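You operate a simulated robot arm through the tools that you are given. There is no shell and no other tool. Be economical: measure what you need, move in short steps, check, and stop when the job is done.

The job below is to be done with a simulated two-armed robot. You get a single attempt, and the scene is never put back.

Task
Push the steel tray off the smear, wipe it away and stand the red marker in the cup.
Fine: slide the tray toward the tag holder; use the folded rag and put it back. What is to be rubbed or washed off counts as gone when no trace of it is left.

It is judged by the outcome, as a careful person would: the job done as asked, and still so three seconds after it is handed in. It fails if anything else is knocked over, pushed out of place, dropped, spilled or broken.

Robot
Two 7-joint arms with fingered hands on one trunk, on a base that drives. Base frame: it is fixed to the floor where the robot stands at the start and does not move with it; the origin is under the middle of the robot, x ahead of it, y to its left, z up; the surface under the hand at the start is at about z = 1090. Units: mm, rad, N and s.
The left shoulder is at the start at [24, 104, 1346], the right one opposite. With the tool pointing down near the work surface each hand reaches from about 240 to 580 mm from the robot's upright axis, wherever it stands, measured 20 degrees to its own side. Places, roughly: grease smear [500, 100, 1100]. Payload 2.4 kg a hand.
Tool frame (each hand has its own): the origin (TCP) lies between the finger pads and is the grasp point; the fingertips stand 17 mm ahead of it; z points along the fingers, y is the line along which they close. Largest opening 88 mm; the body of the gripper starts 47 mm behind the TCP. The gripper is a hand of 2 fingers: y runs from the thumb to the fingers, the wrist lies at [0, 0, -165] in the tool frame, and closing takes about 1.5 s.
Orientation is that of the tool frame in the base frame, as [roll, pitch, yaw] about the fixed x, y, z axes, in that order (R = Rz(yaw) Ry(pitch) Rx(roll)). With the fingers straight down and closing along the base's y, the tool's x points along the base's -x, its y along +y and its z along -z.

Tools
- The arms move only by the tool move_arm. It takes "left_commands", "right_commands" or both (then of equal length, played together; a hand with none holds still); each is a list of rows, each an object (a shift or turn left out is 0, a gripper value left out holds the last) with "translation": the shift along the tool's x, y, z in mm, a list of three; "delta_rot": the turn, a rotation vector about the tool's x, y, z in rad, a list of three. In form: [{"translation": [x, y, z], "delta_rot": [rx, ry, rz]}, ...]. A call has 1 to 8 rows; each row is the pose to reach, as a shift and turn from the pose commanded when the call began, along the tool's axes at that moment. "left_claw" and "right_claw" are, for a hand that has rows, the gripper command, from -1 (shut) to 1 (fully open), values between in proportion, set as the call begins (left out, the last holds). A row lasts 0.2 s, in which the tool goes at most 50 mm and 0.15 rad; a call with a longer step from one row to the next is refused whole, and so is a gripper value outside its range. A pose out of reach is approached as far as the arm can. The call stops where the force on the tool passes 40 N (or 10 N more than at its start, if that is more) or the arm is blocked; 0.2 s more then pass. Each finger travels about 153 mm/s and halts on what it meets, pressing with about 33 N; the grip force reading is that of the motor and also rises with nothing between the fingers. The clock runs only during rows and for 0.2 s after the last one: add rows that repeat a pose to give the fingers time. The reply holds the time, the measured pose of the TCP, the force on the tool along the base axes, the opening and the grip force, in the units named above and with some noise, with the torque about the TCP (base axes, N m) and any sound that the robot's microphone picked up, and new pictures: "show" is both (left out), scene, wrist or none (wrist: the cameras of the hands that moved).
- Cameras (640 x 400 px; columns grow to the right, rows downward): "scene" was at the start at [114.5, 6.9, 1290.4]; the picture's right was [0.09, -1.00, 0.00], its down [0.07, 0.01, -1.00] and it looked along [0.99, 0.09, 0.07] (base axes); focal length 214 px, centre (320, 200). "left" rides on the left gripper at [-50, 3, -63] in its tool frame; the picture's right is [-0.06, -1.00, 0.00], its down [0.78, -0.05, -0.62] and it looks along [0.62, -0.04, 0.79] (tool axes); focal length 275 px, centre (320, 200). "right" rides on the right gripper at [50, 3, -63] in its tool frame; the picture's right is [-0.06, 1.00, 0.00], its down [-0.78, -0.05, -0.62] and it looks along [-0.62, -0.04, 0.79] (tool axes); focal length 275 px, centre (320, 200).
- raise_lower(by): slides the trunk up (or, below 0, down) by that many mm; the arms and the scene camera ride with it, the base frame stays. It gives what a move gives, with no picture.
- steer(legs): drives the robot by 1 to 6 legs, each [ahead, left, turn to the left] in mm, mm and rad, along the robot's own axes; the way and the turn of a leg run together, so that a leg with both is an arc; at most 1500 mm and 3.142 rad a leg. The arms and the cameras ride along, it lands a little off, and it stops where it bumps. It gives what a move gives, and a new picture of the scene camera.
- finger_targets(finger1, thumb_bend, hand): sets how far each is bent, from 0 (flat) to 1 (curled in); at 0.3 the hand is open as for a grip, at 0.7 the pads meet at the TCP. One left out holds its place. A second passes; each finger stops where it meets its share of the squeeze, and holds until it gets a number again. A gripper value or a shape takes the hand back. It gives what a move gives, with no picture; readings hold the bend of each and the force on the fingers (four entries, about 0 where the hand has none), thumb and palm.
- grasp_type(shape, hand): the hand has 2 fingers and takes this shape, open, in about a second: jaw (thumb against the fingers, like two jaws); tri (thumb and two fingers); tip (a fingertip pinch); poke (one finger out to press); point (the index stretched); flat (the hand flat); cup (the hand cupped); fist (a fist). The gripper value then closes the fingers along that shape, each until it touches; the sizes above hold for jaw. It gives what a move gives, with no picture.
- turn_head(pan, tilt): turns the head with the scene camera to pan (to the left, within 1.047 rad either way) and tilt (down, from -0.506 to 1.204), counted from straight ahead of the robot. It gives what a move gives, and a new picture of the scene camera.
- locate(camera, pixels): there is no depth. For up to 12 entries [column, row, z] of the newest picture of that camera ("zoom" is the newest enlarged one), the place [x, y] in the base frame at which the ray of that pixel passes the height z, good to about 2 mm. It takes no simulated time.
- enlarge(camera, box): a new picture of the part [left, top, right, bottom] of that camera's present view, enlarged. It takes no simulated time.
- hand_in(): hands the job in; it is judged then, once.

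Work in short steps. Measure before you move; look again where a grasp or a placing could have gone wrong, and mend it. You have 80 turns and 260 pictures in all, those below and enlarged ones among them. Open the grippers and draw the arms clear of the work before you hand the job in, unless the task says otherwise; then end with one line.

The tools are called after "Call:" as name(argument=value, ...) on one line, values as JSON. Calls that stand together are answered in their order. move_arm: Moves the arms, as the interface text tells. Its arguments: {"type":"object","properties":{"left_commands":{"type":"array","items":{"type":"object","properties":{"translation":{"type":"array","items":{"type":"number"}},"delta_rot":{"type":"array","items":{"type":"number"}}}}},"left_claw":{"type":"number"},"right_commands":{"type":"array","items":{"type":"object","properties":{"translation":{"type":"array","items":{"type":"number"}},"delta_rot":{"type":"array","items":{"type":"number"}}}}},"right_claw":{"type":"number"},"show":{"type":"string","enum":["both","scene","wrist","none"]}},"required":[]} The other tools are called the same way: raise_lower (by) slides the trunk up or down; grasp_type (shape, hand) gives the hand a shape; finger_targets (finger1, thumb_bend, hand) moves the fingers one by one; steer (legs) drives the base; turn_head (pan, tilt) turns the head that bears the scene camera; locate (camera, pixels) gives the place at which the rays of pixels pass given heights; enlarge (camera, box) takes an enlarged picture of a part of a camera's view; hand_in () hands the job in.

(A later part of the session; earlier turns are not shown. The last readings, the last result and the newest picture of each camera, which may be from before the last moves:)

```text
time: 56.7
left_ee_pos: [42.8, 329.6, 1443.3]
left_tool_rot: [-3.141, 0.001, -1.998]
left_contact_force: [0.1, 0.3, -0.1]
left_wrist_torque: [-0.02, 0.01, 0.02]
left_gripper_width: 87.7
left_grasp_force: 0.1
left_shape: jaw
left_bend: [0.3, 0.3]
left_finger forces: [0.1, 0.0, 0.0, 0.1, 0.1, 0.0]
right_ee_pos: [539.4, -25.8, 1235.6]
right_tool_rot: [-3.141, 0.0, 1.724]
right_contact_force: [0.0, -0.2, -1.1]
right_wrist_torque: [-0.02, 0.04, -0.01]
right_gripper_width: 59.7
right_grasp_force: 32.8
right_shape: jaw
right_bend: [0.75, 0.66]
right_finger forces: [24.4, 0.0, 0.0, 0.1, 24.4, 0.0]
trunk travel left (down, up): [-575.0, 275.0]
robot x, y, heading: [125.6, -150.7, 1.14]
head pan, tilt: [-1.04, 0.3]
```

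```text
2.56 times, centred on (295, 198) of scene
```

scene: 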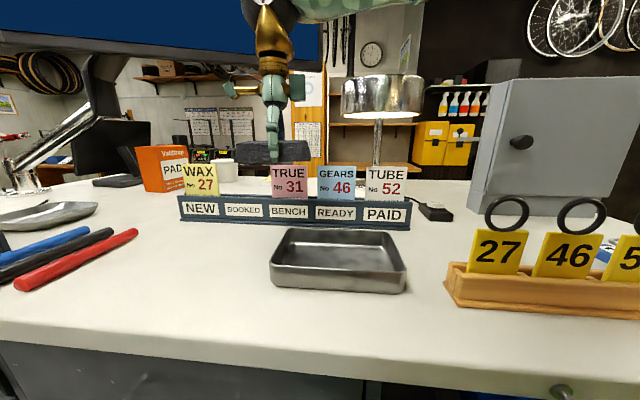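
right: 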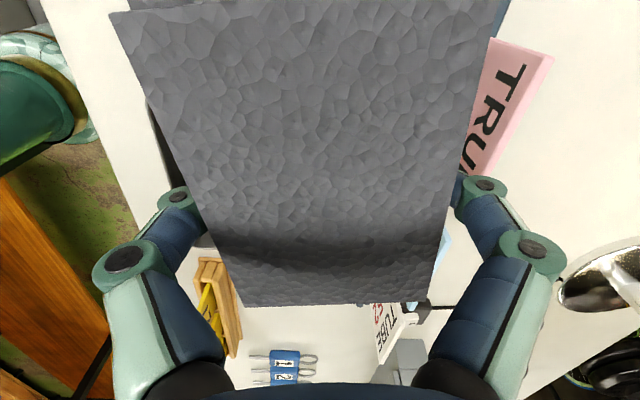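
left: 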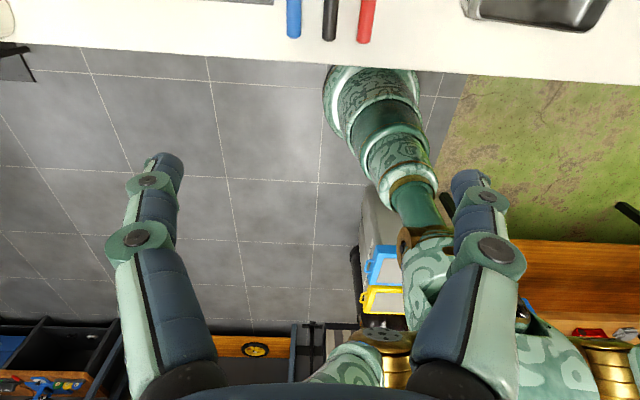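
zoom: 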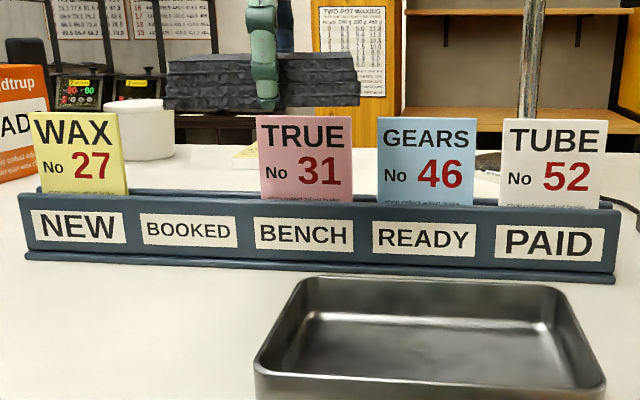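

No trace is left, and the rag is level in the grip. I carry it back over the rail along the same way, high enough above the tickets.

Call:
move_arm(right_commands=[{"translation": [-20, 0, -34]}, {"translation": [-65, 15, -36]}, {"translation": [-105, 40, -36]}, {"translation": [-125, 80, -36]}, {"translation": [-140, 122, -36]}, {"translation": [-155, 160, -34]}, {"translation": [-160, 176, -28]}, {"translation": [-160, 176, -20]}], show="scene")

```text
time: 58.5
left_ee_pos: [42.6, 330.5, 1442.4]
left_tool_rot: [-3.14, 0.0, -2.002]
left_contact_force: [0.0, -1.0, -0.5]
left_wrist_torque: [-0.01, -0.03, -0.02]
left_gripper_width: 87.6
left_grasp_force: 0.0
left_shape: jaw
left_bend: [0.3, 0.3]
left_finger forces: [0.0, 0.1, 0.0, 0.0, 0.1, 0.0]
right_ee_pos: [738.5, -156.4, 1255.2]
right_tool_rot: [-3.141, -0.001, 1.722]
right_contact_force: [-0.1, 0.5, -0.4]
right_wrist_torque: [0.0, 0.02, 0.02]
right_gripper_width: 59.6
right_grasp_force: 33.2
right_shape: jaw
right_bend: [0.75, 0.65]
right_finger forces: [24.4, 0.0, 0.0, 0.0, 24.4, 0.0]
trunk travel left (down, up): [-575.0, 275.0]
robot x, y, heading: [129.3, -150.4, 1.144]
head pan, tilt: [-1.04, 0.3]
```

scene: 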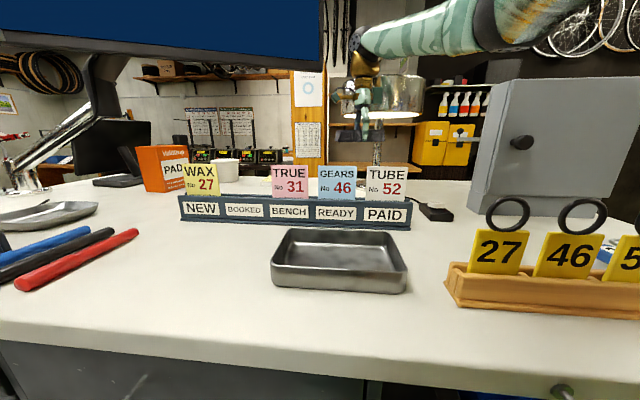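

Now down and across to the original spot, touching down softly.

Call:
move_arm(right_commands=[{"translation": [0, 0, 40]}, {"translation": [-10, -2, 75]}, {"translation": [-35, -6, 100]}, {"translation": [-52, -10, 120]}, {"translation": [-52, -10, 132]}, {"translation": [-52, -10, 140]}, {"translation": [-52, -10, 144]}, {"translation": [-52, -10, 146]}], show="wrist")

```text
time: 60.3
left_ee_pos: [42.5, 331.3, 1441.7]
left_tool_rot: [3.141, -0.001, -2.001]
left_contact_force: [0.7, 0.8, 0.2]
left_wrist_torque: [0.0, 0.01, 0.01]
left_gripper_width: 88.0
left_grasp_force: 0.1
left_shape: jaw
left_bend: [0.3, 0.3]
left_finger forces: [0.0, 0.0, 0.1, 0.1, 0.0, 0.0]
right_ee_pos: [732.3, -206.8, 1109.1]
right_tool_rot: [3.141, -0.001, 1.721]
right_contact_force: [0.0, -0.2, -0.4]
right_wrist_torque: [0.02, -0.01, -0.01]
right_gripper_width: 59.7
right_grasp_force: 32.3
right_shape: jaw
right_bend: [0.75, 0.65]
right_finger forces: [24.4, 0.0, 0.1, 0.1, 24.4, 0.1]
trunk travel left (down, up): [-575.0, 275.0]
robot x, y, heading: [130.3, -152.0, 1.142]
head pan, tilt: [-1.04, 0.3]
```

right: 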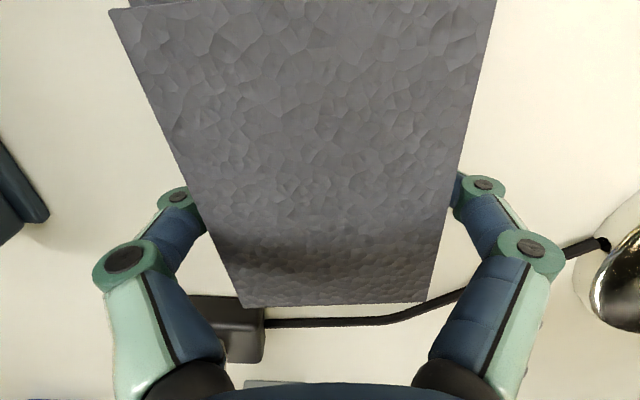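

No contact yet; I lower 2 mm more with a small +x correction, then open.

Call:
move_arm(right_commands=[{"translation": [0, 2, 1]}, {"translation": [0, 2, 2]}], show="none")

Call:
move_arm(right_commands=[{"translation": [0, 0, 0]}, {"translation": [0, 0, 0]}, {"translation": [0, 0, 0]}, {"translation": [0, 0, 0]}, {"translation": [0, 0, 0]}, {"translation": [0, 0, -20]}, {"translation": [0, 0, -50]}, {"translation": [0, 0, -80]}], right_claw=1, show="wrist")

```text
time: 60.9
left_ee_pos: [42.4, 330.2, 1441.7]
left_tool_rot: [3.141, -0.001, -1.999]
left_contact_force: [0.0, -0.3, 0.2]
left_wrist_torque: [-0.03, -0.01, 0.05]
left_gripper_width: 88.1
left_grasp_force: 0.0
left_shape: jaw
left_bend: [0.3, 0.3]
left_finger forces: [0.0, 0.0, 0.0, 0.0, 0.0, 0.0]
right_ee_pos: [736.2, -208.0, 1106.6]
right_tool_rot: [-3.141, 0.001, 1.722]
right_contact_force: [0.3, -0.2, -0.5]
right_wrist_torque: [-0.02, 0.0, 0.0]
right_gripper_width: 59.8
right_grasp_force: 33.1
right_shape: jaw
right_bend: [0.75, 0.65]
right_finger forces: [24.3, 0.0, 0.0, 0.0, 24.5, 0.0]
trunk travel left (down, up): [-575.0, 275.0]
robot x, y, heading: [130.8, -151.0, 1.143]
head pan, tilt: [-1.04, 0.3]
```

```text
time: 62.7
left_ee_pos: [41.5, 330.2, 1442.0]
left_tool_rot: [3.141, -0.001, -2.0]
left_contact_force: [0.1, 0.0, -0.4]
left_wrist_torque: [0.01, 0.03, 0.0]
left_gripper_width: 87.8
left_grasp_force: 0.0
left_shape: jaw
left_bend: [0.3, 0.3]
left_finger forces: [0.0, 0.1, 0.0, 0.0, 0.0, 0.0]
right_ee_pos: [733.2, -207.6, 1186.0]
right_tool_rot: [-3.139, 0.0, 1.719]
right_contact_force: [0.1, 0.4, 0.1]
right_wrist_torque: [-0.01, -0.01, 0.04]
right_gripper_width: 87.9
right_grasp_force: 0.0
right_shape: jaw
right_bend: [0.3, 0.3]
right_finger forces: [0.1, 0.0, 0.1, 0.0, 0.0, 0.1]
trunk travel left (down, up): [-575.0, 275.0]
robot x, y, heading: [129.2, -148.8, 1.139]
head pan, tilt: [-1.04, 0.3]
```

right: 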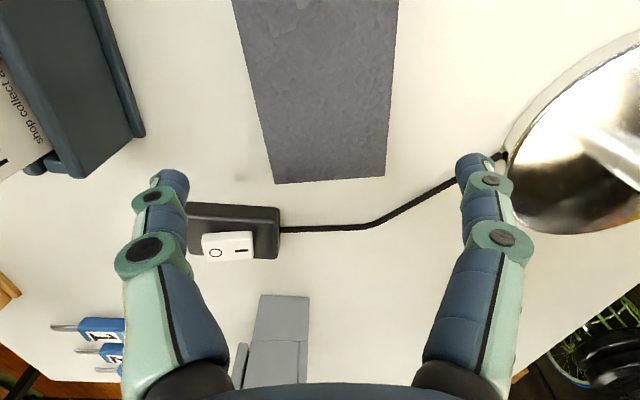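

The rag lies flat in its place. There's a faint spot at (242,178), probably a shadow; I back off to the former viewing pose to verify.

Call:
move_arm(right_commands=[{"translation": [25, 4, -10]}, {"translation": [49, 8, -20]}, {"translation": [49, 8, -50]}, {"translation": [49, 8, -70]}], show="wrist")

Call:
locate(camera="right", pixels=[[320, 200, 1090]])

Call:
enlarge(camera="right", box=[200, 60, 440, 210])

```text
time: 63.7
left_ee_pos: [42.6, 330.9, 1440.0]
left_tool_rot: [-3.141, 0.0, -2.0]
left_contact_force: [-0.4, -0.7, 0.6]
left_wrist_torque: [-0.02, -0.02, -0.03]
left_gripper_width: 88.1
left_grasp_force: 0.0
left_shape: jaw
left_bend: [0.3, 0.3]
left_finger forces: [0.0, 0.0, 0.0, 0.0, 0.0, 0.0]
right_ee_pos: [735.0, -159.2, 1258.1]
right_tool_rot: [3.141, 0.0, 1.721]
right_contact_force: [0.2, -0.5, 0.4]
right_wrist_torque: [-0.01, 0.03, 0.01]
right_gripper_width: 87.9
right_grasp_force: 0.0
right_shape: jaw
right_bend: [0.3, 0.3]
right_finger forces: [0.0, 0.0, 0.0, 0.0, 0.0, 0.0]
trunk travel left (down, up): [-575.0, 275.0]
robot x, y, heading: [130.9, -152.9, 1.138]
head pan, tilt: [-1.04, 0.3]
```

right: 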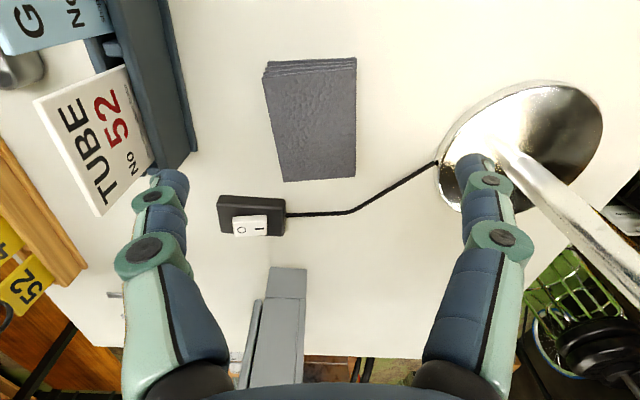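

```text
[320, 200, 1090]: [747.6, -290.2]
```

```text
2.67 times, centred on (320, 135) of right
```

zoom: 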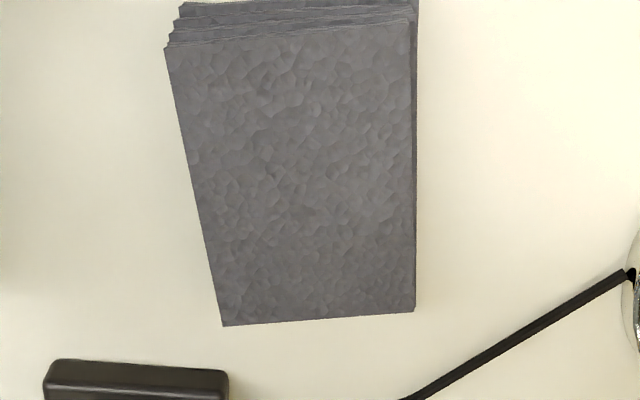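

Rag is back properly and the bench there is clean. I draw the right hand back over the rail.

Call:
move_arm(right_commands=[{"translation": [0, -45, -10]}, {"translation": [5, -90, -14]}, {"translation": [10, -135, -16]}, {"translation": [20, -175, -30]}, {"translation": [35, -210, -50]}, {"translation": [60, -245, -70]}, {"translation": [90, -275, -90]}, {"translation": [120, -295, -110]}], show="scene")

```text
time: 65.5
left_ee_pos: [43.4, 331.3, 1442.6]
left_tool_rot: [-3.141, -0.001, -2.0]
left_contact_force: [0.7, 0.2, -0.3]
left_wrist_torque: [0.01, -0.02, 0.0]
left_gripper_width: 87.7
left_grasp_force: 0.2
left_shape: jaw
left_bend: [0.3, 0.3]
left_finger forces: [0.0, 0.1, 0.0, 0.0, 0.0, 0.1]
right_ee_pos: [424.1, -84.6, 1369.8]
right_tool_rot: [3.141, 0.0, 1.721]
right_contact_force: [-0.3, -0.2, -0.6]
right_wrist_torque: [0.0, 0.01, -0.02]
right_gripper_width: 87.9
right_grasp_force: 0.1
right_shape: jaw
right_bend: [0.3, 0.3]
right_finger forces: [0.1, 0.0, 0.0, 0.0, 0.1, 0.0]
trunk travel left (down, up): [-575.0, 275.0]
robot x, y, heading: [130.7, -152.6, 1.137]
head pan, tilt: [-1.04, 0.3]
```

scene: 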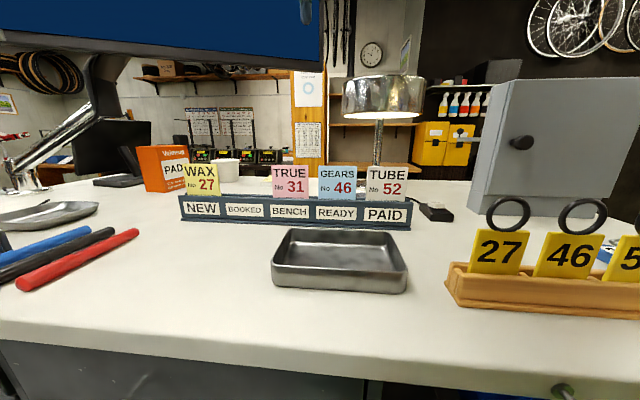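

All undisturbed. I turn the robot back to face the bench, back off, and drive left to the markers and cup.

Call:
steer(legs=[[0, 0, -1.137], [-130, 0, 0], [0, 500, 0]])

Call:
turn_head(pan=0.5, tilt=0.5)

```text
time: 72.2
left_ee_pos: [397.1, 630.3, 1441.0]
left_tool_rot: [-3.141, 0.0, -3.128]
left_contact_force: [-0.9, -1.0, 1.2]
left_wrist_torque: [0.03, 0.01, 0.03]
left_gripper_width: 87.7
left_grasp_force: 0.0
left_shape: jaw
left_bend: [0.3, 0.3]
left_finger forces: [0.0, 0.0, 0.0, 0.0, 0.0, 0.1]
right_ee_pos: [182.5, 105.5, 1369.2]
right_tool_rot: [-3.141, 0.001, 0.591]
right_contact_force: [-0.4, -0.5, -0.1]
right_wrist_torque: [-0.04, -0.02, -0.02]
right_gripper_width: 87.9
right_grasp_force: 0.1
right_shape: jaw
right_bend: [0.3, 0.3]
right_finger forces: [0.0, 0.0, 0.1, 0.1, 0.0, 0.0]
trunk travel left (down, up): [-575.0, 275.0]
robot x, y, heading: [-4.3, 346.6, 0.007]
head pan, tilt: [-1.04, 0.3]
```

scene: 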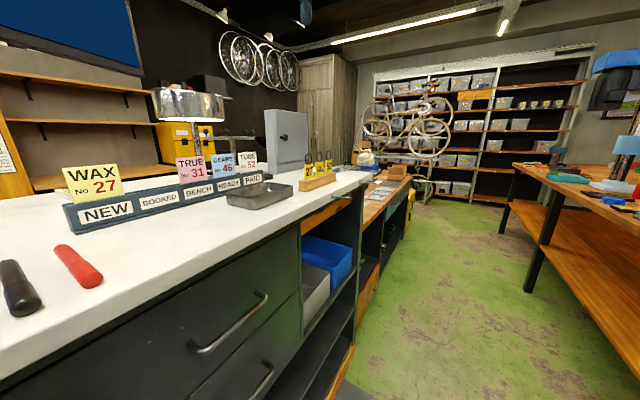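

```text
time: 73.8
left_ee_pos: [396.0, 628.1, 1440.9]
left_tool_rot: [-3.141, 0.0, -3.13]
left_contact_force: [0.2, -0.1, -0.2]
left_wrist_torque: [0.0, -0.01, 0.02]
left_gripper_width: 87.8
left_grasp_force: 0.1
left_shape: jaw
left_bend: [0.3, 0.3]
left_finger forces: [0.0, 0.0, 0.1, 0.0, 0.0, 0.1]
right_ee_pos: [183.0, 104.2, 1369.8]
right_tool_rot: [3.141, -0.002, 0.59]
right_contact_force: [0.2, 0.2, -0.3]
right_wrist_torque: [-0.01, -0.03, -0.02]
right_gripper_width: 88.0
right_grasp_force: 0.0
right_shape: jaw
right_bend: [0.3, 0.3]
right_finger forces: [0.0, 0.1, 0.0, 0.0, 0.0, 0.0]
trunk travel left (down, up): [-575.0, 275.0]
robot x, y, heading: [1.4, 345.2, 0.013]
head pan, tilt: [0.499, 0.499]
```

scene: 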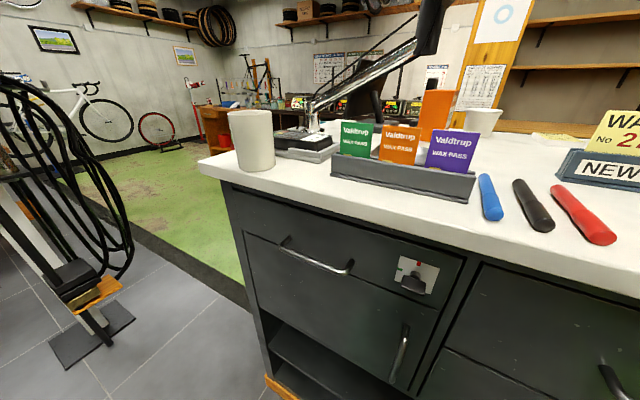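

I raise the trunk to look into the cup at (252,140) and at the white vessel behind.

Call:
raise_lower(by=270)

Call:
turn_head(pan=0.3, tilt=0.8)

Call:
enlarge(camera="scene", box=[120, 80, 280, 180])

Call:
enlarge(camera="scene", box=[280, 60, 520, 210])

```text
time: 76.6
left_ee_pos: [396.5, 629.1, 1711.4]
left_tool_rot: [-3.14, 0.001, -3.129]
left_contact_force: [-0.1, 0.1, -0.1]
left_wrist_torque: [0.0, -0.02, -0.01]
left_gripper_width: 87.9
left_grasp_force: 0.0
left_shape: jaw
left_bend: [0.3, 0.3]
left_finger forces: [0.1, 0.1, 0.0, 0.0, 0.0, 0.0]
right_ee_pos: [183.1, 105.5, 1639.1]
right_tool_rot: [-3.141, 0.0, 0.589]
right_contact_force: [-0.2, 0.3, -0.8]
right_wrist_torque: [-0.01, 0.02, -0.01]
right_gripper_width: 87.8
right_grasp_force: 0.0
right_shape: jaw
right_bend: [0.3, 0.3]
right_finger forces: [0.0, 0.0, 0.0, 0.0, 0.0, 0.0]
trunk travel left (down, up): [-845.0, 5.0]
robot x, y, heading: [0.6, 344.6, 0.009]
head pan, tilt: [0.499, 0.499]
```

```text
time: 77.4
left_ee_pos: [396.5, 628.5, 1712.4]
left_tool_rot: [3.141, -0.001, -3.131]
left_contact_force: [-0.5, 0.4, -0.8]
left_wrist_torque: [0.02, -0.04, -0.02]
left_gripper_width: 87.9
left_grasp_force: 0.0
left_shape: jaw
left_bend: [0.3, 0.3]
left_finger forces: [0.1, 0.0, 0.0, 0.1, 0.1, 0.0]
right_ee_pos: [183.2, 104.7, 1639.5]
right_tool_rot: [-3.141, 0.0, 0.592]
right_contact_force: [-0.1, -0.6, -0.7]
right_wrist_torque: [-0.01, -0.01, -0.02]
right_gripper_width: 87.9
right_grasp_force: 0.1
right_shape: jaw
right_bend: [0.3, 0.3]
right_finger forces: [0.0, 0.0, 0.0, 0.1, 0.1, 0.1]
trunk travel left (down, up): [-845.0, 5.0]
robot x, y, heading: [0.3, 344.2, 0.011]
head pan, tilt: [0.3, 0.799]
```

scene: 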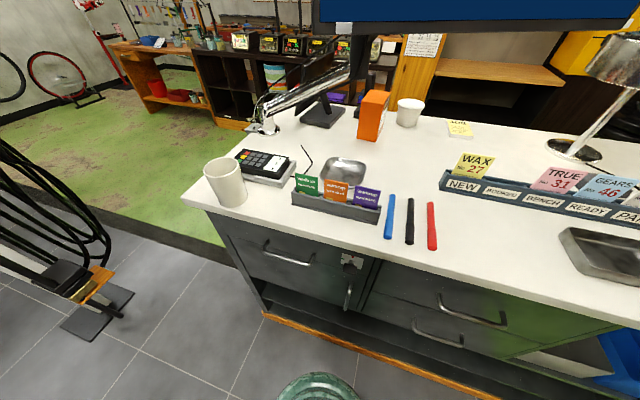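

```text
4.00 times, centred on (200, 130) of scene
```

zoom: 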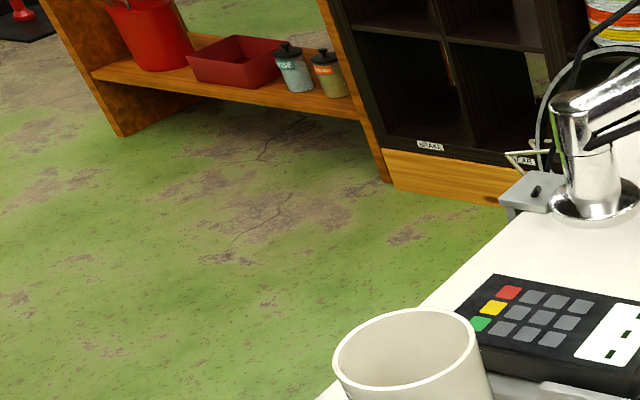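

```text
2.67 times, centred on (400, 135) of scene
```

zoom: 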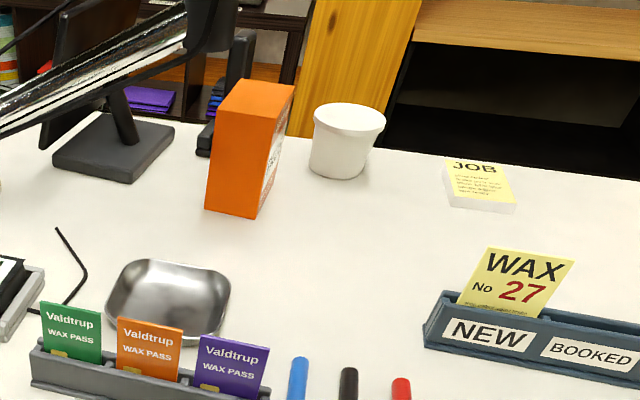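

The left one is an open cup; the back one is a lidded tub. I measure the cup and the red marker.

Call:
enlarge(camera="scene", box=[180, 140, 280, 220])

Call:
locate(camera="scene", pixels=[[223, 206, 1090], [246, 199, 1090], [233, 207, 1090], [204, 168, 1185], [244, 165, 1185], [224, 160, 1185], [224, 176, 1185], [431, 203, 1100], [432, 249, 1100], [388, 196, 1100], [409, 199, 1100], [292, 208, 1090]])

```text
5.00 times, centred on (230, 180) of scene
```

zoom: 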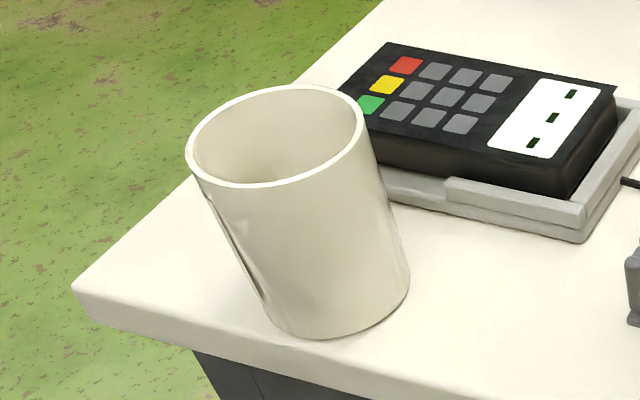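

```text
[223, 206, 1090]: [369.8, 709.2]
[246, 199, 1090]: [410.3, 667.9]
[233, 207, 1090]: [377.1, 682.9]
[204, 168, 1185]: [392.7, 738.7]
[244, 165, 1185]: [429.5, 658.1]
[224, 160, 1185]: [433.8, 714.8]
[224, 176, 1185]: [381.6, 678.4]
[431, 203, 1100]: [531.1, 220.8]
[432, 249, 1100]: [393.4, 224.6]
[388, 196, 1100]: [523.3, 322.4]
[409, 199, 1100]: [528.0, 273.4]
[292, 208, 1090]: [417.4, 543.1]
```

Cup center ≈(404,703), rim ≈z 1185, marker from x≈393 to 531 at y≈222. I'll use the left hand (its camera will face up when the fingers point forward); I lower the trunk and drive right so the left arm faces the marker.

Call:
raise_lower(by=-270)

Call:
steer(legs=[[40, -240, -0.01]])

Call:
turn_head(pan=0.3, tilt=0.6)

```text
time: 80.1
left_ee_pos: [395.7, 628.3, 1441.3]
left_tool_rot: [-3.141, 0.0, -3.128]
left_contact_force: [0.0, 0.2, 0.0]
left_wrist_torque: [0.0, 0.01, 0.01]
left_gripper_width: 87.7
left_grasp_force: 0.1
left_shape: jaw
left_bend: [0.3, 0.3]
left_finger forces: [0.0, 0.0, 0.0, 0.0, 0.0, 0.0]
right_ee_pos: [182.9, 105.2, 1369.4]
right_tool_rot: [-3.142, -0.001, 0.591]
right_contact_force: [0.0, -0.2, 0.1]
right_wrist_torque: [0.02, 0.01, 0.04]
right_gripper_width: 88.0
right_grasp_force: 0.0
right_shape: jaw
right_bend: [0.3, 0.3]
right_finger forces: [0.0, 0.1, 0.0, 0.1, 0.0, 0.1]
trunk travel left (down, up): [-575.0, 275.0]
robot x, y, heading: [-2.9, 345.8, 0.008]
head pan, tilt: [0.3, 0.799]
```

```text
time: 81.9
left_ee_pos: [442.0, 389.0, 1440.8]
left_tool_rot: [3.141, 0.0, -3.138]
left_contact_force: [-0.1, -0.1, 0.5]
left_wrist_torque: [-0.01, 0.02, 0.01]
left_gripper_width: 87.8
left_grasp_force: 0.1
left_shape: jaw
left_bend: [0.3, 0.3]
left_finger forces: [0.0, 0.1, 0.0, 0.0, 0.0, 0.0]
right_ee_pos: [222.1, -132.7, 1369.5]
right_tool_rot: [3.141, -0.001, 0.583]
right_contact_force: [-0.4, -0.3, -0.5]
right_wrist_torque: [-0.01, 0.0, 0.0]
right_gripper_width: 87.9
right_grasp_force: 0.0
right_shape: jaw
right_bend: [0.3, 0.3]
right_finger forces: [0.0, 0.0, 0.0, 0.0, 0.1, 0.0]
trunk travel left (down, up): [-575.0, 275.0]
robot x, y, heading: [38.7, 110.1, 0.008]
head pan, tilt: [0.3, 0.799]
```

scene: 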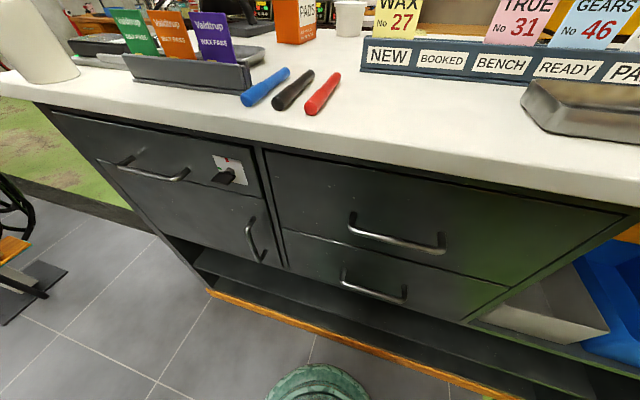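

```text
time: 82.6
left_ee_pos: [440.1, 390.2, 1442.4]
left_tool_rot: [-3.14, 0.0, -3.14]
left_contact_force: [0.5, -0.3, 0.7]
left_wrist_torque: [-0.04, -0.02, 0.02]
left_gripper_width: 87.9
left_grasp_force: 0.0
left_shape: jaw
left_bend: [0.3, 0.3]
left_finger forces: [0.1, 0.0, 0.1, 0.0, 0.1, 0.1]
right_ee_pos: [222.9, -132.1, 1370.1]
right_tool_rot: [-3.141, 0.0, 0.585]
right_contact_force: [-0.3, -0.9, -0.4]
right_wrist_torque: [0.02, -0.03, 0.02]
right_gripper_width: 87.8
right_grasp_force: 0.2
right_shape: jaw
right_bend: [0.3, 0.3]
right_finger forces: [0.1, 0.0, 0.0, 0.0, 0.1, 0.0]
trunk travel left (down, up): [-575.0, 275.0]
robot x, y, heading: [43.9, 107.7, 0.003]
head pan, tilt: [0.3, 0.6]
```

scene: 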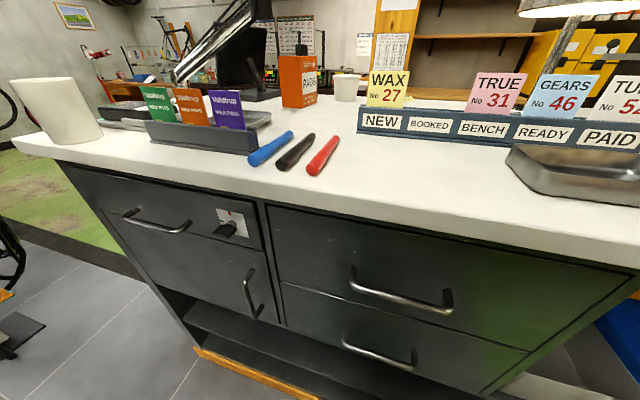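

Next I move the left hand above the marker's far part with a 40 mm opening so the black marker isn't touched.

Call:
move_arm(left_commands=[{"translation": [-10, -28, 36]}, {"translation": [-20, -56, 72]}, {"translation": [-30, -84, 108]}, {"translation": [-40, -112, 144]}, {"translation": [-50, -140, 175]}, {"translation": [-56, -166, 195]}, {"translation": [-56, -166, 195]}], left_claw=-0.09, show="both")

```text
time: 84.2
left_ee_pos: [498.1, 226.7, 1247.7]
left_tool_rot: [3.141, 0.0, -3.138]
left_contact_force: [0.2, 0.1, 0.0]
left_wrist_torque: [0.02, 0.03, 0.0]
left_gripper_width: 40.6
left_grasp_force: 0.1
left_shape: jaw
left_bend: [0.73, 0.7]
left_finger forces: [0.1, 0.0, 0.0, 0.0, 0.0, 0.1]
right_ee_pos: [222.6, -131.4, 1371.0]
right_tool_rot: [3.141, 0.001, 0.584]
right_contact_force: [0.7, 0.5, 0.3]
right_wrist_torque: [0.0, 0.03, 0.01]
right_gripper_width: 87.7
right_grasp_force: 0.1
right_shape: jaw
right_bend: [0.3, 0.3]
right_finger forces: [0.0, 0.0, 0.1, 0.0, 0.0, 0.1]
trunk travel left (down, up): [-575.0, 275.0]
robot x, y, heading: [42.3, 107.8, 0.004]
head pan, tilt: [0.3, 0.6]
```

scene: 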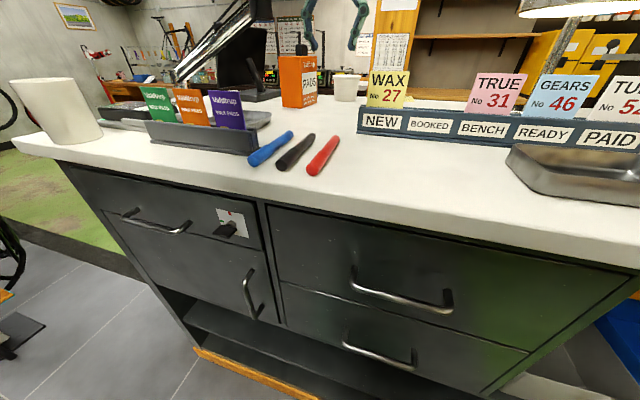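
left: 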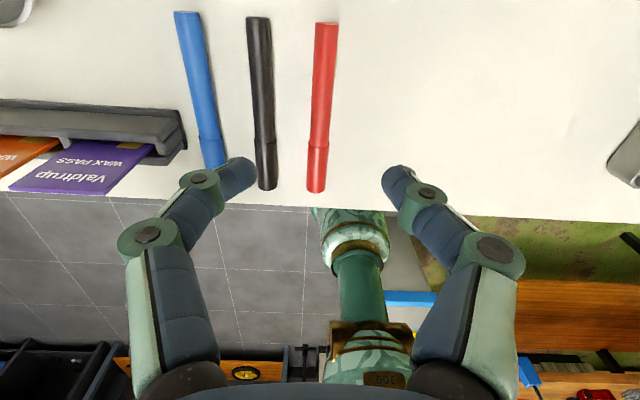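

The red marker runs from (326,24) to (316,190) in this view. I locate it.

Call:
locate(camera="left", pixels=[[326, 24, 1100], [316, 188, 1100], [315, 40, 1099], [337, 40, 1099], [308, 150, 1099], [329, 150, 1099], [271, 40, 1099], [275, 150, 1099]])

Call:
enlarge(camera="left", box=[230, 0, 430, 125])

```text
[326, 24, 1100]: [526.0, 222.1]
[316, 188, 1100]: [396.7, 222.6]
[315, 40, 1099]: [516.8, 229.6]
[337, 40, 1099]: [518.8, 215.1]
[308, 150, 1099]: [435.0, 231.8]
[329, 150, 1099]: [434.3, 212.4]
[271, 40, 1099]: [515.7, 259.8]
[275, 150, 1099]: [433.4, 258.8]
```

```text
3.20 times, centred on (330, 62) of left
```

zoom: 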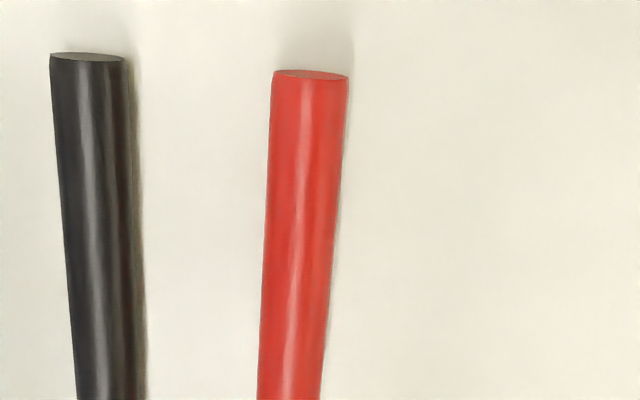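

Marker axis is at y≈222, ends x≈397–527, ~16 mm thick. I descend at x≈507, opening 35 mm.

Call:
move_arm(left_commands=[{"translation": [-9, -4.5, 20]}, {"translation": [-9, -4.5, 60]}, {"translation": [-9, -4.5, 95]}, {"translation": [-9, -4.5, 120]}, {"translation": [-9, -4.5, 133]}, {"translation": [-9, -4.5, 139]}, {"translation": [-9, -4.5, 139]}], left_claw=-0.2, show="both")

```text
time: 85.8
left_ee_pos: [506.9, 217.6, 1108.4]
left_tool_rot: [-3.141, 0.001, -3.138]
left_contact_force: [0.4, 0.1, 3.3]
left_wrist_torque: [0.04, 0.01, 0.02]
left_gripper_width: 35.9
left_grasp_force: 0.1
left_shape: jaw
left_bend: [0.74, 0.7]
left_finger forces: [3.2, 0.1, 0.0, 0.1, 0.0, 0.0]
right_ee_pos: [221.5, -131.7, 1368.8]
right_tool_rot: [3.141, 0.0, 0.582]
right_contact_force: [0.1, 0.3, 0.4]
right_wrist_torque: [0.02, 0.0, 0.0]
right_gripper_width: 87.9
right_grasp_force: 0.1
right_shape: jaw
right_bend: [0.3, 0.3]
right_finger forces: [0.0, 0.0, 0.0, 0.0, 0.0, 0.0]
trunk travel left (down, up): [-575.0, 275.0]
robot x, y, heading: [43.8, 106.2, 0.003]
head pan, tilt: [0.3, 0.6]
```

scene: 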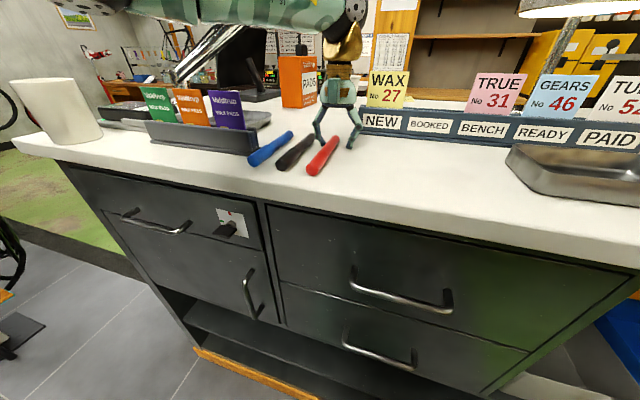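
left: 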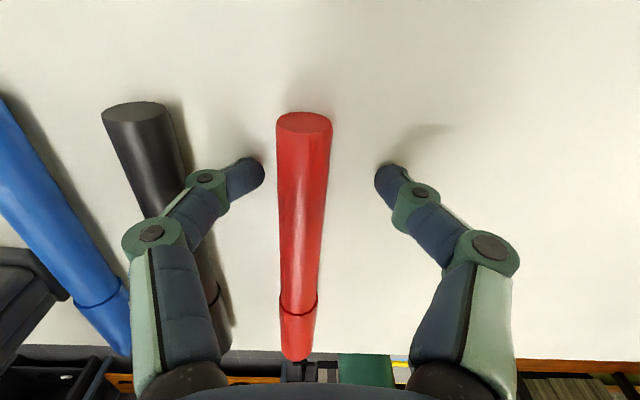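

The fingers straddle the marker; one fingertip brushes the bench slightly (3 N). I raise 1.5 mm, center by +3 mm in y, and close.

Call:
move_arm(left_commands=[{"translation": [0, 0, -1.5]}, {"translation": [0, 3, -1.5]}], show="none")

Call:
move_arm(left_commands=[{"translation": [0, 0, 0]}, {"translation": [0, 0, 0]}, {"translation": [0, 0, 0]}, {"translation": [0, 0, 0]}, {"translation": [0, 0, 0]}], left_claw=-1, show="wrist")

```text
time: 86.4
left_ee_pos: [506.3, 220.6, 1109.0]
left_tool_rot: [3.141, 0.0, -3.138]
left_contact_force: [-0.2, -0.2, 0.4]
left_wrist_torque: [-0.03, 0.01, 0.02]
left_gripper_width: 35.3
left_grasp_force: 0.0
left_shape: jaw
left_bend: [0.73, 0.7]
left_finger forces: [0.1, 0.0, 0.0, 0.0, 0.1, 0.0]
right_ee_pos: [224.1, -133.1, 1369.1]
right_tool_rot: [3.142, 0.002, 0.583]
right_contact_force: [-0.1, 0.3, 0.1]
right_wrist_torque: [-0.04, 0.0, 0.02]
right_gripper_width: 88.0
right_grasp_force: 0.0
right_shape: jaw
right_bend: [0.3, 0.3]
right_finger forces: [0.1, 0.0, 0.0, 0.1, 0.0, 0.0]
trunk travel left (down, up): [-575.0, 275.0]
robot x, y, heading: [43.2, 110.5, 0.002]
head pan, tilt: [0.3, 0.6]
```

```text
time: 87.6
left_ee_pos: [506.4, 220.7, 1107.6]
left_tool_rot: [3.141, 0.001, -3.137]
left_contact_force: [-0.1, 0.4, 0.6]
left_wrist_torque: [-0.02, 0.01, -0.01]
left_gripper_width: 13.3
left_grasp_force: 32.7
left_shape: jaw
left_bend: [0.74, 0.71]
left_finger forces: [27.8, 0.0, 0.1, 0.1, 27.8, 0.1]
right_ee_pos: [222.5, -130.5, 1369.9]
right_tool_rot: [3.141, 0.0, 0.584]
right_contact_force: [-0.4, 0.6, -0.4]
right_wrist_torque: [0.02, 0.0, 0.01]
right_gripper_width: 88.0
right_grasp_force: 0.1
right_shape: jaw
right_bend: [0.3, 0.3]
right_finger forces: [0.1, 0.0, 0.1, 0.0, 0.1, 0.1]
trunk travel left (down, up): [-575.0, 275.0]
robot x, y, heading: [39.3, 107.0, 0.006]
head pan, tilt: [0.3, 0.6]
```

left: 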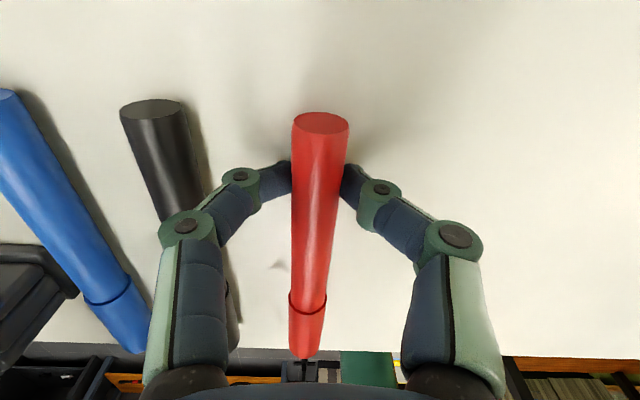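

Marker gripped (13 mm). I lift it straight up and check.

Call:
move_arm(left_commands=[{"translation": [0, 0, -30]}, {"translation": [0, 0, -70]}, {"translation": [0, 0, -115]}, {"translation": [20, 0, -160]}, {"translation": [50, 0, -190]}, {"translation": [80, 0, -200]}], show="both")

```text
time: 89.0
left_ee_pos: [428.9, 222.4, 1308.6]
left_tool_rot: [3.142, 0.001, -3.138]
left_contact_force: [0.1, -0.8, -0.3]
left_wrist_torque: [0.0, 0.0, 0.01]
left_gripper_width: 13.2
left_grasp_force: 33.0
left_shape: jaw
left_bend: [0.74, 0.71]
left_finger forces: [27.8, 0.0, 0.0, 0.0, 27.9, 0.1]
right_ee_pos: [222.2, -132.6, 1370.5]
right_tool_rot: [3.14, 0.0, 0.584]
right_contact_force: [0.4, -0.7, -1.0]
right_wrist_torque: [-0.02, 0.02, -0.02]
right_gripper_width: 87.8
right_grasp_force: 0.0
right_shape: jaw
right_bend: [0.3, 0.3]
right_finger forces: [0.0, 0.1, 0.0, 0.0, 0.0, 0.0]
trunk travel left (down, up): [-575.0, 275.0]
robot x, y, heading: [41.0, 111.4, 0.0]
head pan, tilt: [0.3, 0.6]
```

scene: 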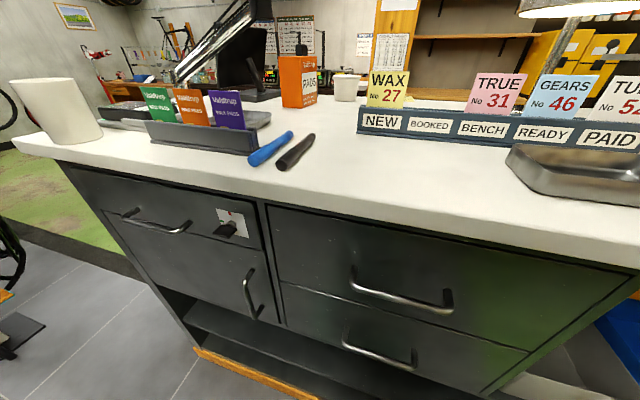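
left: 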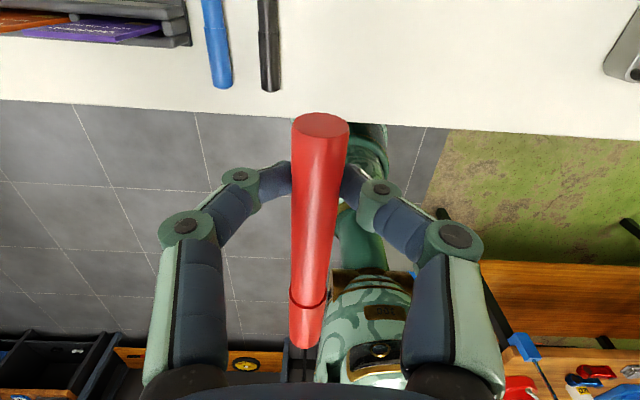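

Held well. Now I swing the fingers forward (−y turn about the tool) so the marker's cap end hangs down.

Call:
move_arm(left_commands=[{"delta_rot": [0, -0.145, 0]}, {"delta_rot": [0, -0.29, 0]}, {"delta_rot": [0, -0.435, 0]}, {"delta_rot": [0, -0.58, 0]}, {"delta_rot": [0, -0.725, 0]}, {"delta_rot": [0, -0.87, 0]}, {"delta_rot": [0, -1.015, 0]}, {"delta_rot": [0, -1.16, 0]}], show="none")

Call:
move_arm(left_commands=[{"delta_rot": [0, -0.14, 0]}, {"delta_rot": [0, -0.28, 0]}, {"delta_rot": [0, -0.41, 0]}, {"delta_rot": [0, -0.41, 0]}], show="both")

```text
time: 90.8
left_ee_pos: [425.4, 223.8, 1308.8]
left_tool_rot: [-3.139, 1.16, -3.136]
left_contact_force: [-0.8, 0.2, -0.1]
left_wrist_torque: [0.0, -0.03, 0.0]
left_gripper_width: 13.3
left_grasp_force: 32.7
left_shape: jaw
left_bend: [0.74, 0.71]
left_finger forces: [27.9, 0.1, 0.0, 0.0, 27.9, 0.1]
right_ee_pos: [221.7, -131.6, 1370.2]
right_tool_rot: [3.141, -0.001, 0.583]
right_contact_force: [0.0, -0.2, -0.6]
right_wrist_torque: [0.01, 0.01, 0.03]
right_gripper_width: 88.0
right_grasp_force: 0.1
right_shape: jaw
right_bend: [0.3, 0.3]
right_finger forces: [0.0, 0.0, 0.0, 0.0, 0.0, 0.1]
trunk travel left (down, up): [-575.0, 275.0]
robot x, y, heading: [42.5, 105.2, 0.005]
head pan, tilt: [0.3, 0.6]
```

```text
time: 91.8
left_ee_pos: [429.6, 222.3, 1309.8]
left_tool_rot: [-3.139, 1.3, -3.138]
left_contact_force: [-0.1, 0.1, 0.1]
left_wrist_torque: [0.04, 0.01, -0.02]
left_gripper_width: 13.0
left_grasp_force: 32.8
left_shape: jaw
left_bend: [0.74, 0.71]
left_finger forces: [28.0, 0.0, 0.1, 0.1, 27.9, 0.1]
left hand out of reach, approached as far as the arm can: row 1, 2, 3, 4
right_ee_pos: [222.0, -132.4, 1370.5]
right_tool_rot: [3.141, -0.001, 0.584]
right_contact_force: [0.0, -1.0, 0.6]
right_wrist_torque: [0.02, 0.04, -0.01]
right_gripper_width: 87.7
right_grasp_force: 0.1
right_shape: jaw
right_bend: [0.3, 0.3]
right_finger forces: [0.0, 0.0, 0.0, 0.0, 0.0, 0.0]
trunk travel left (down, up): [-575.0, 275.0]
robot x, y, heading: [42.6, 107.8, 0.001]
head pan, tilt: [0.3, 0.6]
```

scene: 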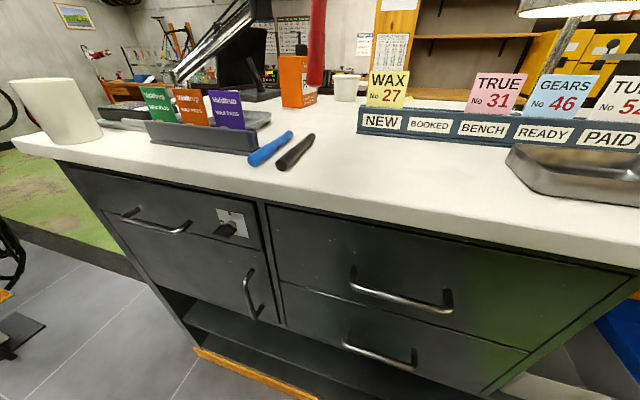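
left: 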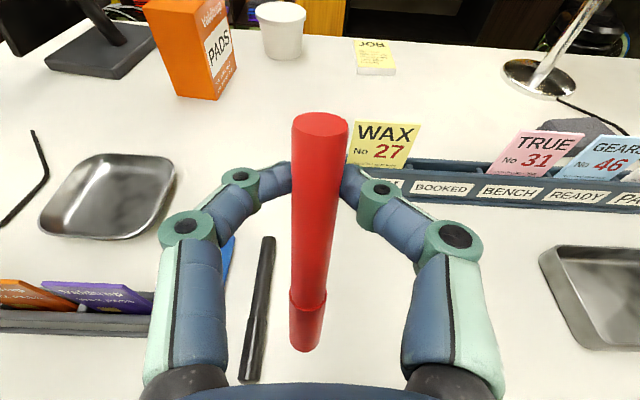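

Pitch stopped at 1.30; with the arm further out it may reach vertical. I move 50 mm ahead and finish the turn.

Call:
move_arm(left_commands=[{"translation": [-7, 0, 24]}, {"translation": [-13, 0, 48], "delta_rot": [0, -0.1, 0]}, {"translation": [-13, 0, 48], "delta_rot": [0, -0.2, 0]}, {"translation": [-13, 0, 48], "delta_rot": [0, -0.27, 0]}, {"translation": [-13, 0, 48], "delta_rot": [0, -0.27, 0]}], show="none")

```text
time: 93.0
left_ee_pos: [470.4, 186.1, 1328.4]
left_tool_rot: [2.975, 1.569, 2.984]
left_contact_force: [-0.6, -0.6, -0.7]
left_wrist_torque: [-0.01, -0.03, 0.03]
left_gripper_width: 13.7
left_grasp_force: 32.5
left_shape: jaw
left_bend: [0.74, 0.72]
left_finger forces: [27.4, 0.0, 0.0, 0.0, 27.4, 0.0]
left hand out of reach, approached as far as the arm can: row 2, 3, 4, 5
right_ee_pos: [224.1, -132.6, 1369.1]
right_tool_rot: [-3.14, 0.001, 0.585]
right_contact_force: [-0.3, -0.6, -0.8]
right_wrist_torque: [-0.01, 0.02, -0.06]
right_gripper_width: 87.8
right_grasp_force: 0.1
right_shape: jaw
right_bend: [0.3, 0.3]
right_finger forces: [0.1, 0.1, 0.0, 0.0, 0.1, 0.0]
trunk travel left (down, up): [-575.0, 275.0]
robot x, y, heading: [41.3, 110.3, 0.002]
head pan, tilt: [0.3, 0.6]
```

The marker is vertical now. I raise the trunk 60 mm for clearance, back off 66 mm and drive 517 mm left so the marker comes over the cup.

Call:
raise_lower(by=60)

Call:
steer(legs=[[-66, 0, 0], [0, 517, 0]])

Call:
turn_head(pan=0.25, tilt=0.35)

Call:
enlarge(camera="left", box=[0, 0, 640, 400])

```text
time: 94.0
left_ee_pos: [469.9, 187.1, 1389.3]
left_tool_rot: [3.033, 1.567, 3.042]
left_contact_force: [-0.5, -1.2, 0.2]
left_wrist_torque: [-0.01, 0.02, -0.05]
left_gripper_width: 13.3
left_grasp_force: 33.2
left_shape: jaw
left_bend: [0.74, 0.72]
left_finger forces: [27.2, 0.0, 0.1, 0.0, 27.4, 0.0]
right_ee_pos: [222.6, -132.3, 1429.6]
right_tool_rot: [3.14, 0.001, 0.581]
right_contact_force: [-1.0, 0.2, 0.1]
right_wrist_torque: [-0.01, -0.04, 0.0]
right_gripper_width: 87.9
right_grasp_force: 0.1
right_shape: jaw
right_bend: [0.3, 0.3]
right_finger forces: [0.1, 0.0, 0.0, 0.0, 0.0, 0.0]
trunk travel left (down, up): [-635.0, 215.0]
robot x, y, heading: [39.8, 108.9, 0.006]
head pan, tilt: [0.3, 0.6]
```

```text
time: 97.7
left_ee_pos: [402.0, 708.4, 1388.8]
left_tool_rot: [-3.049, 1.57, -3.048]
left_contact_force: [-0.6, 0.1, -0.9]
left_wrist_torque: [0.02, 0.03, 0.01]
left_gripper_width: 13.7
left_grasp_force: 33.5
left_shape: jaw
left_bend: [0.74, 0.72]
left_finger forces: [27.4, 0.0, 0.0, 0.0, 27.3, 0.0]
right_ee_pos: [153.3, 391.9, 1429.6]
right_tool_rot: [3.141, -0.001, 0.576]
right_contact_force: [-1.0, -0.1, 0.7]
right_wrist_torque: [-0.02, 0.0, -0.01]
right_gripper_width: 88.1
right_grasp_force: 0.0
right_shape: jaw
right_bend: [0.3, 0.3]
right_finger forces: [0.0, 0.1, 0.0, 0.0, 0.0, 0.1]
trunk travel left (down, up): [-635.0, 215.0]
robot x, y, heading: [-24.8, 629.4, -0.006]
head pan, tilt: [0.3, 0.6]
```

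scene: 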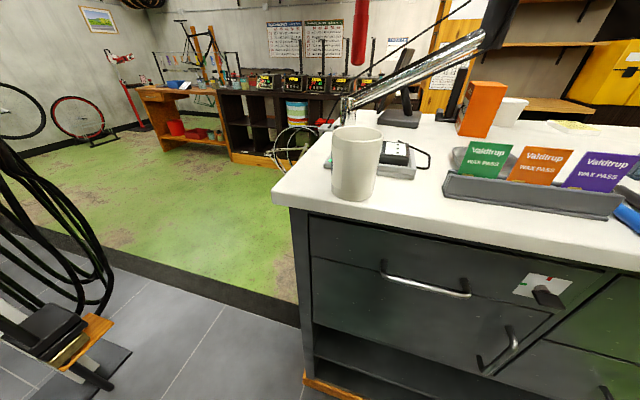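

```text
time: 98.4
left_ee_pos: [402.9, 706.4, 1389.4]
left_tool_rot: [3.046, 1.567, 3.045]
left_contact_force: [0.3, -0.6, -0.1]
left_wrist_torque: [0.02, 0.02, 0.03]
left_gripper_width: 13.7
left_grasp_force: 32.9
left_shape: jaw
left_bend: [0.74, 0.72]
left_finger forces: [27.3, 0.0, 0.0, 0.1, 27.4, 0.0]
right_ee_pos: [153.2, 391.1, 1429.9]
right_tool_rot: [-3.141, 0.0, 0.576]
right_contact_force: [-0.3, 0.1, -0.1]
right_wrist_torque: [0.0, -0.01, 0.03]
right_gripper_width: 87.9
right_grasp_force: 0.1
right_shape: jaw
right_bend: [0.3, 0.3]
right_finger forces: [0.1, 0.0, 0.1, 0.0, 0.1, 0.0]
trunk travel left (down, up): [-635.0, 215.0]
robot x, y, heading: [-28.9, 635.9, -0.008]
head pan, tilt: [0.25, 0.351]
```

scene: 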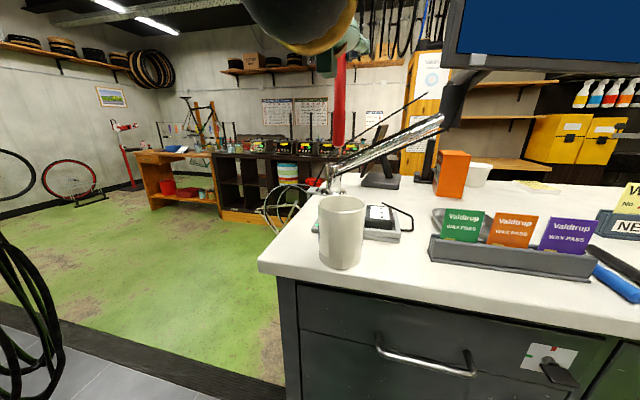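

```text
1.00 times, centred on (320, 200) of left (not enlarged: the box is as wide or as high as the picture)
```

zoom: 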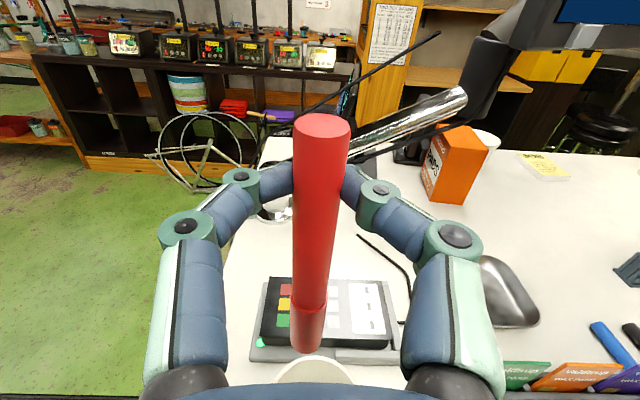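

The marker hangs at column ~339, in line with the cup (318–366). I measure the cup precisely from here.

Call:
enlarge(camera="scene", box=[290, 180, 400, 280])

Call:
enlarge(camera="scene", box=[290, 30, 450, 130])

Call:
enlarge(camera="scene", box=[290, 180, 400, 280])

```text
4.00 times, centred on (345, 230) of scene
```

zoom: 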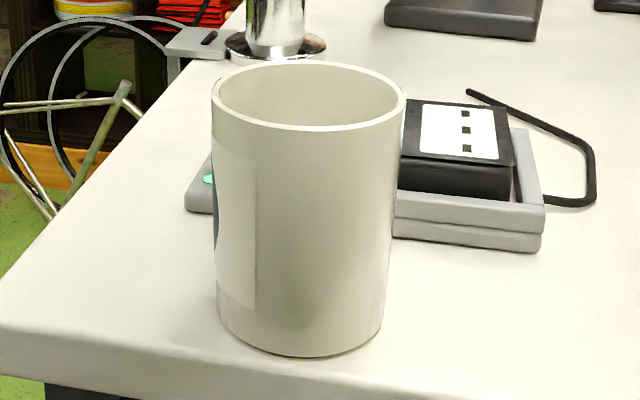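

```text
4.00 times, centred on (370, 80) of scene
```

zoom: 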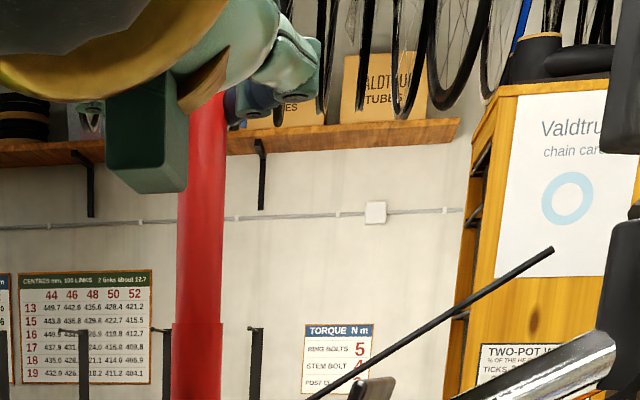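

```text
4.00 times, centred on (345, 230) of scene
```

zoom: 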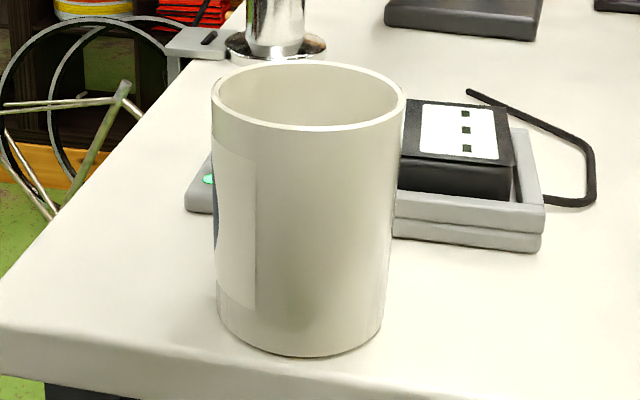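

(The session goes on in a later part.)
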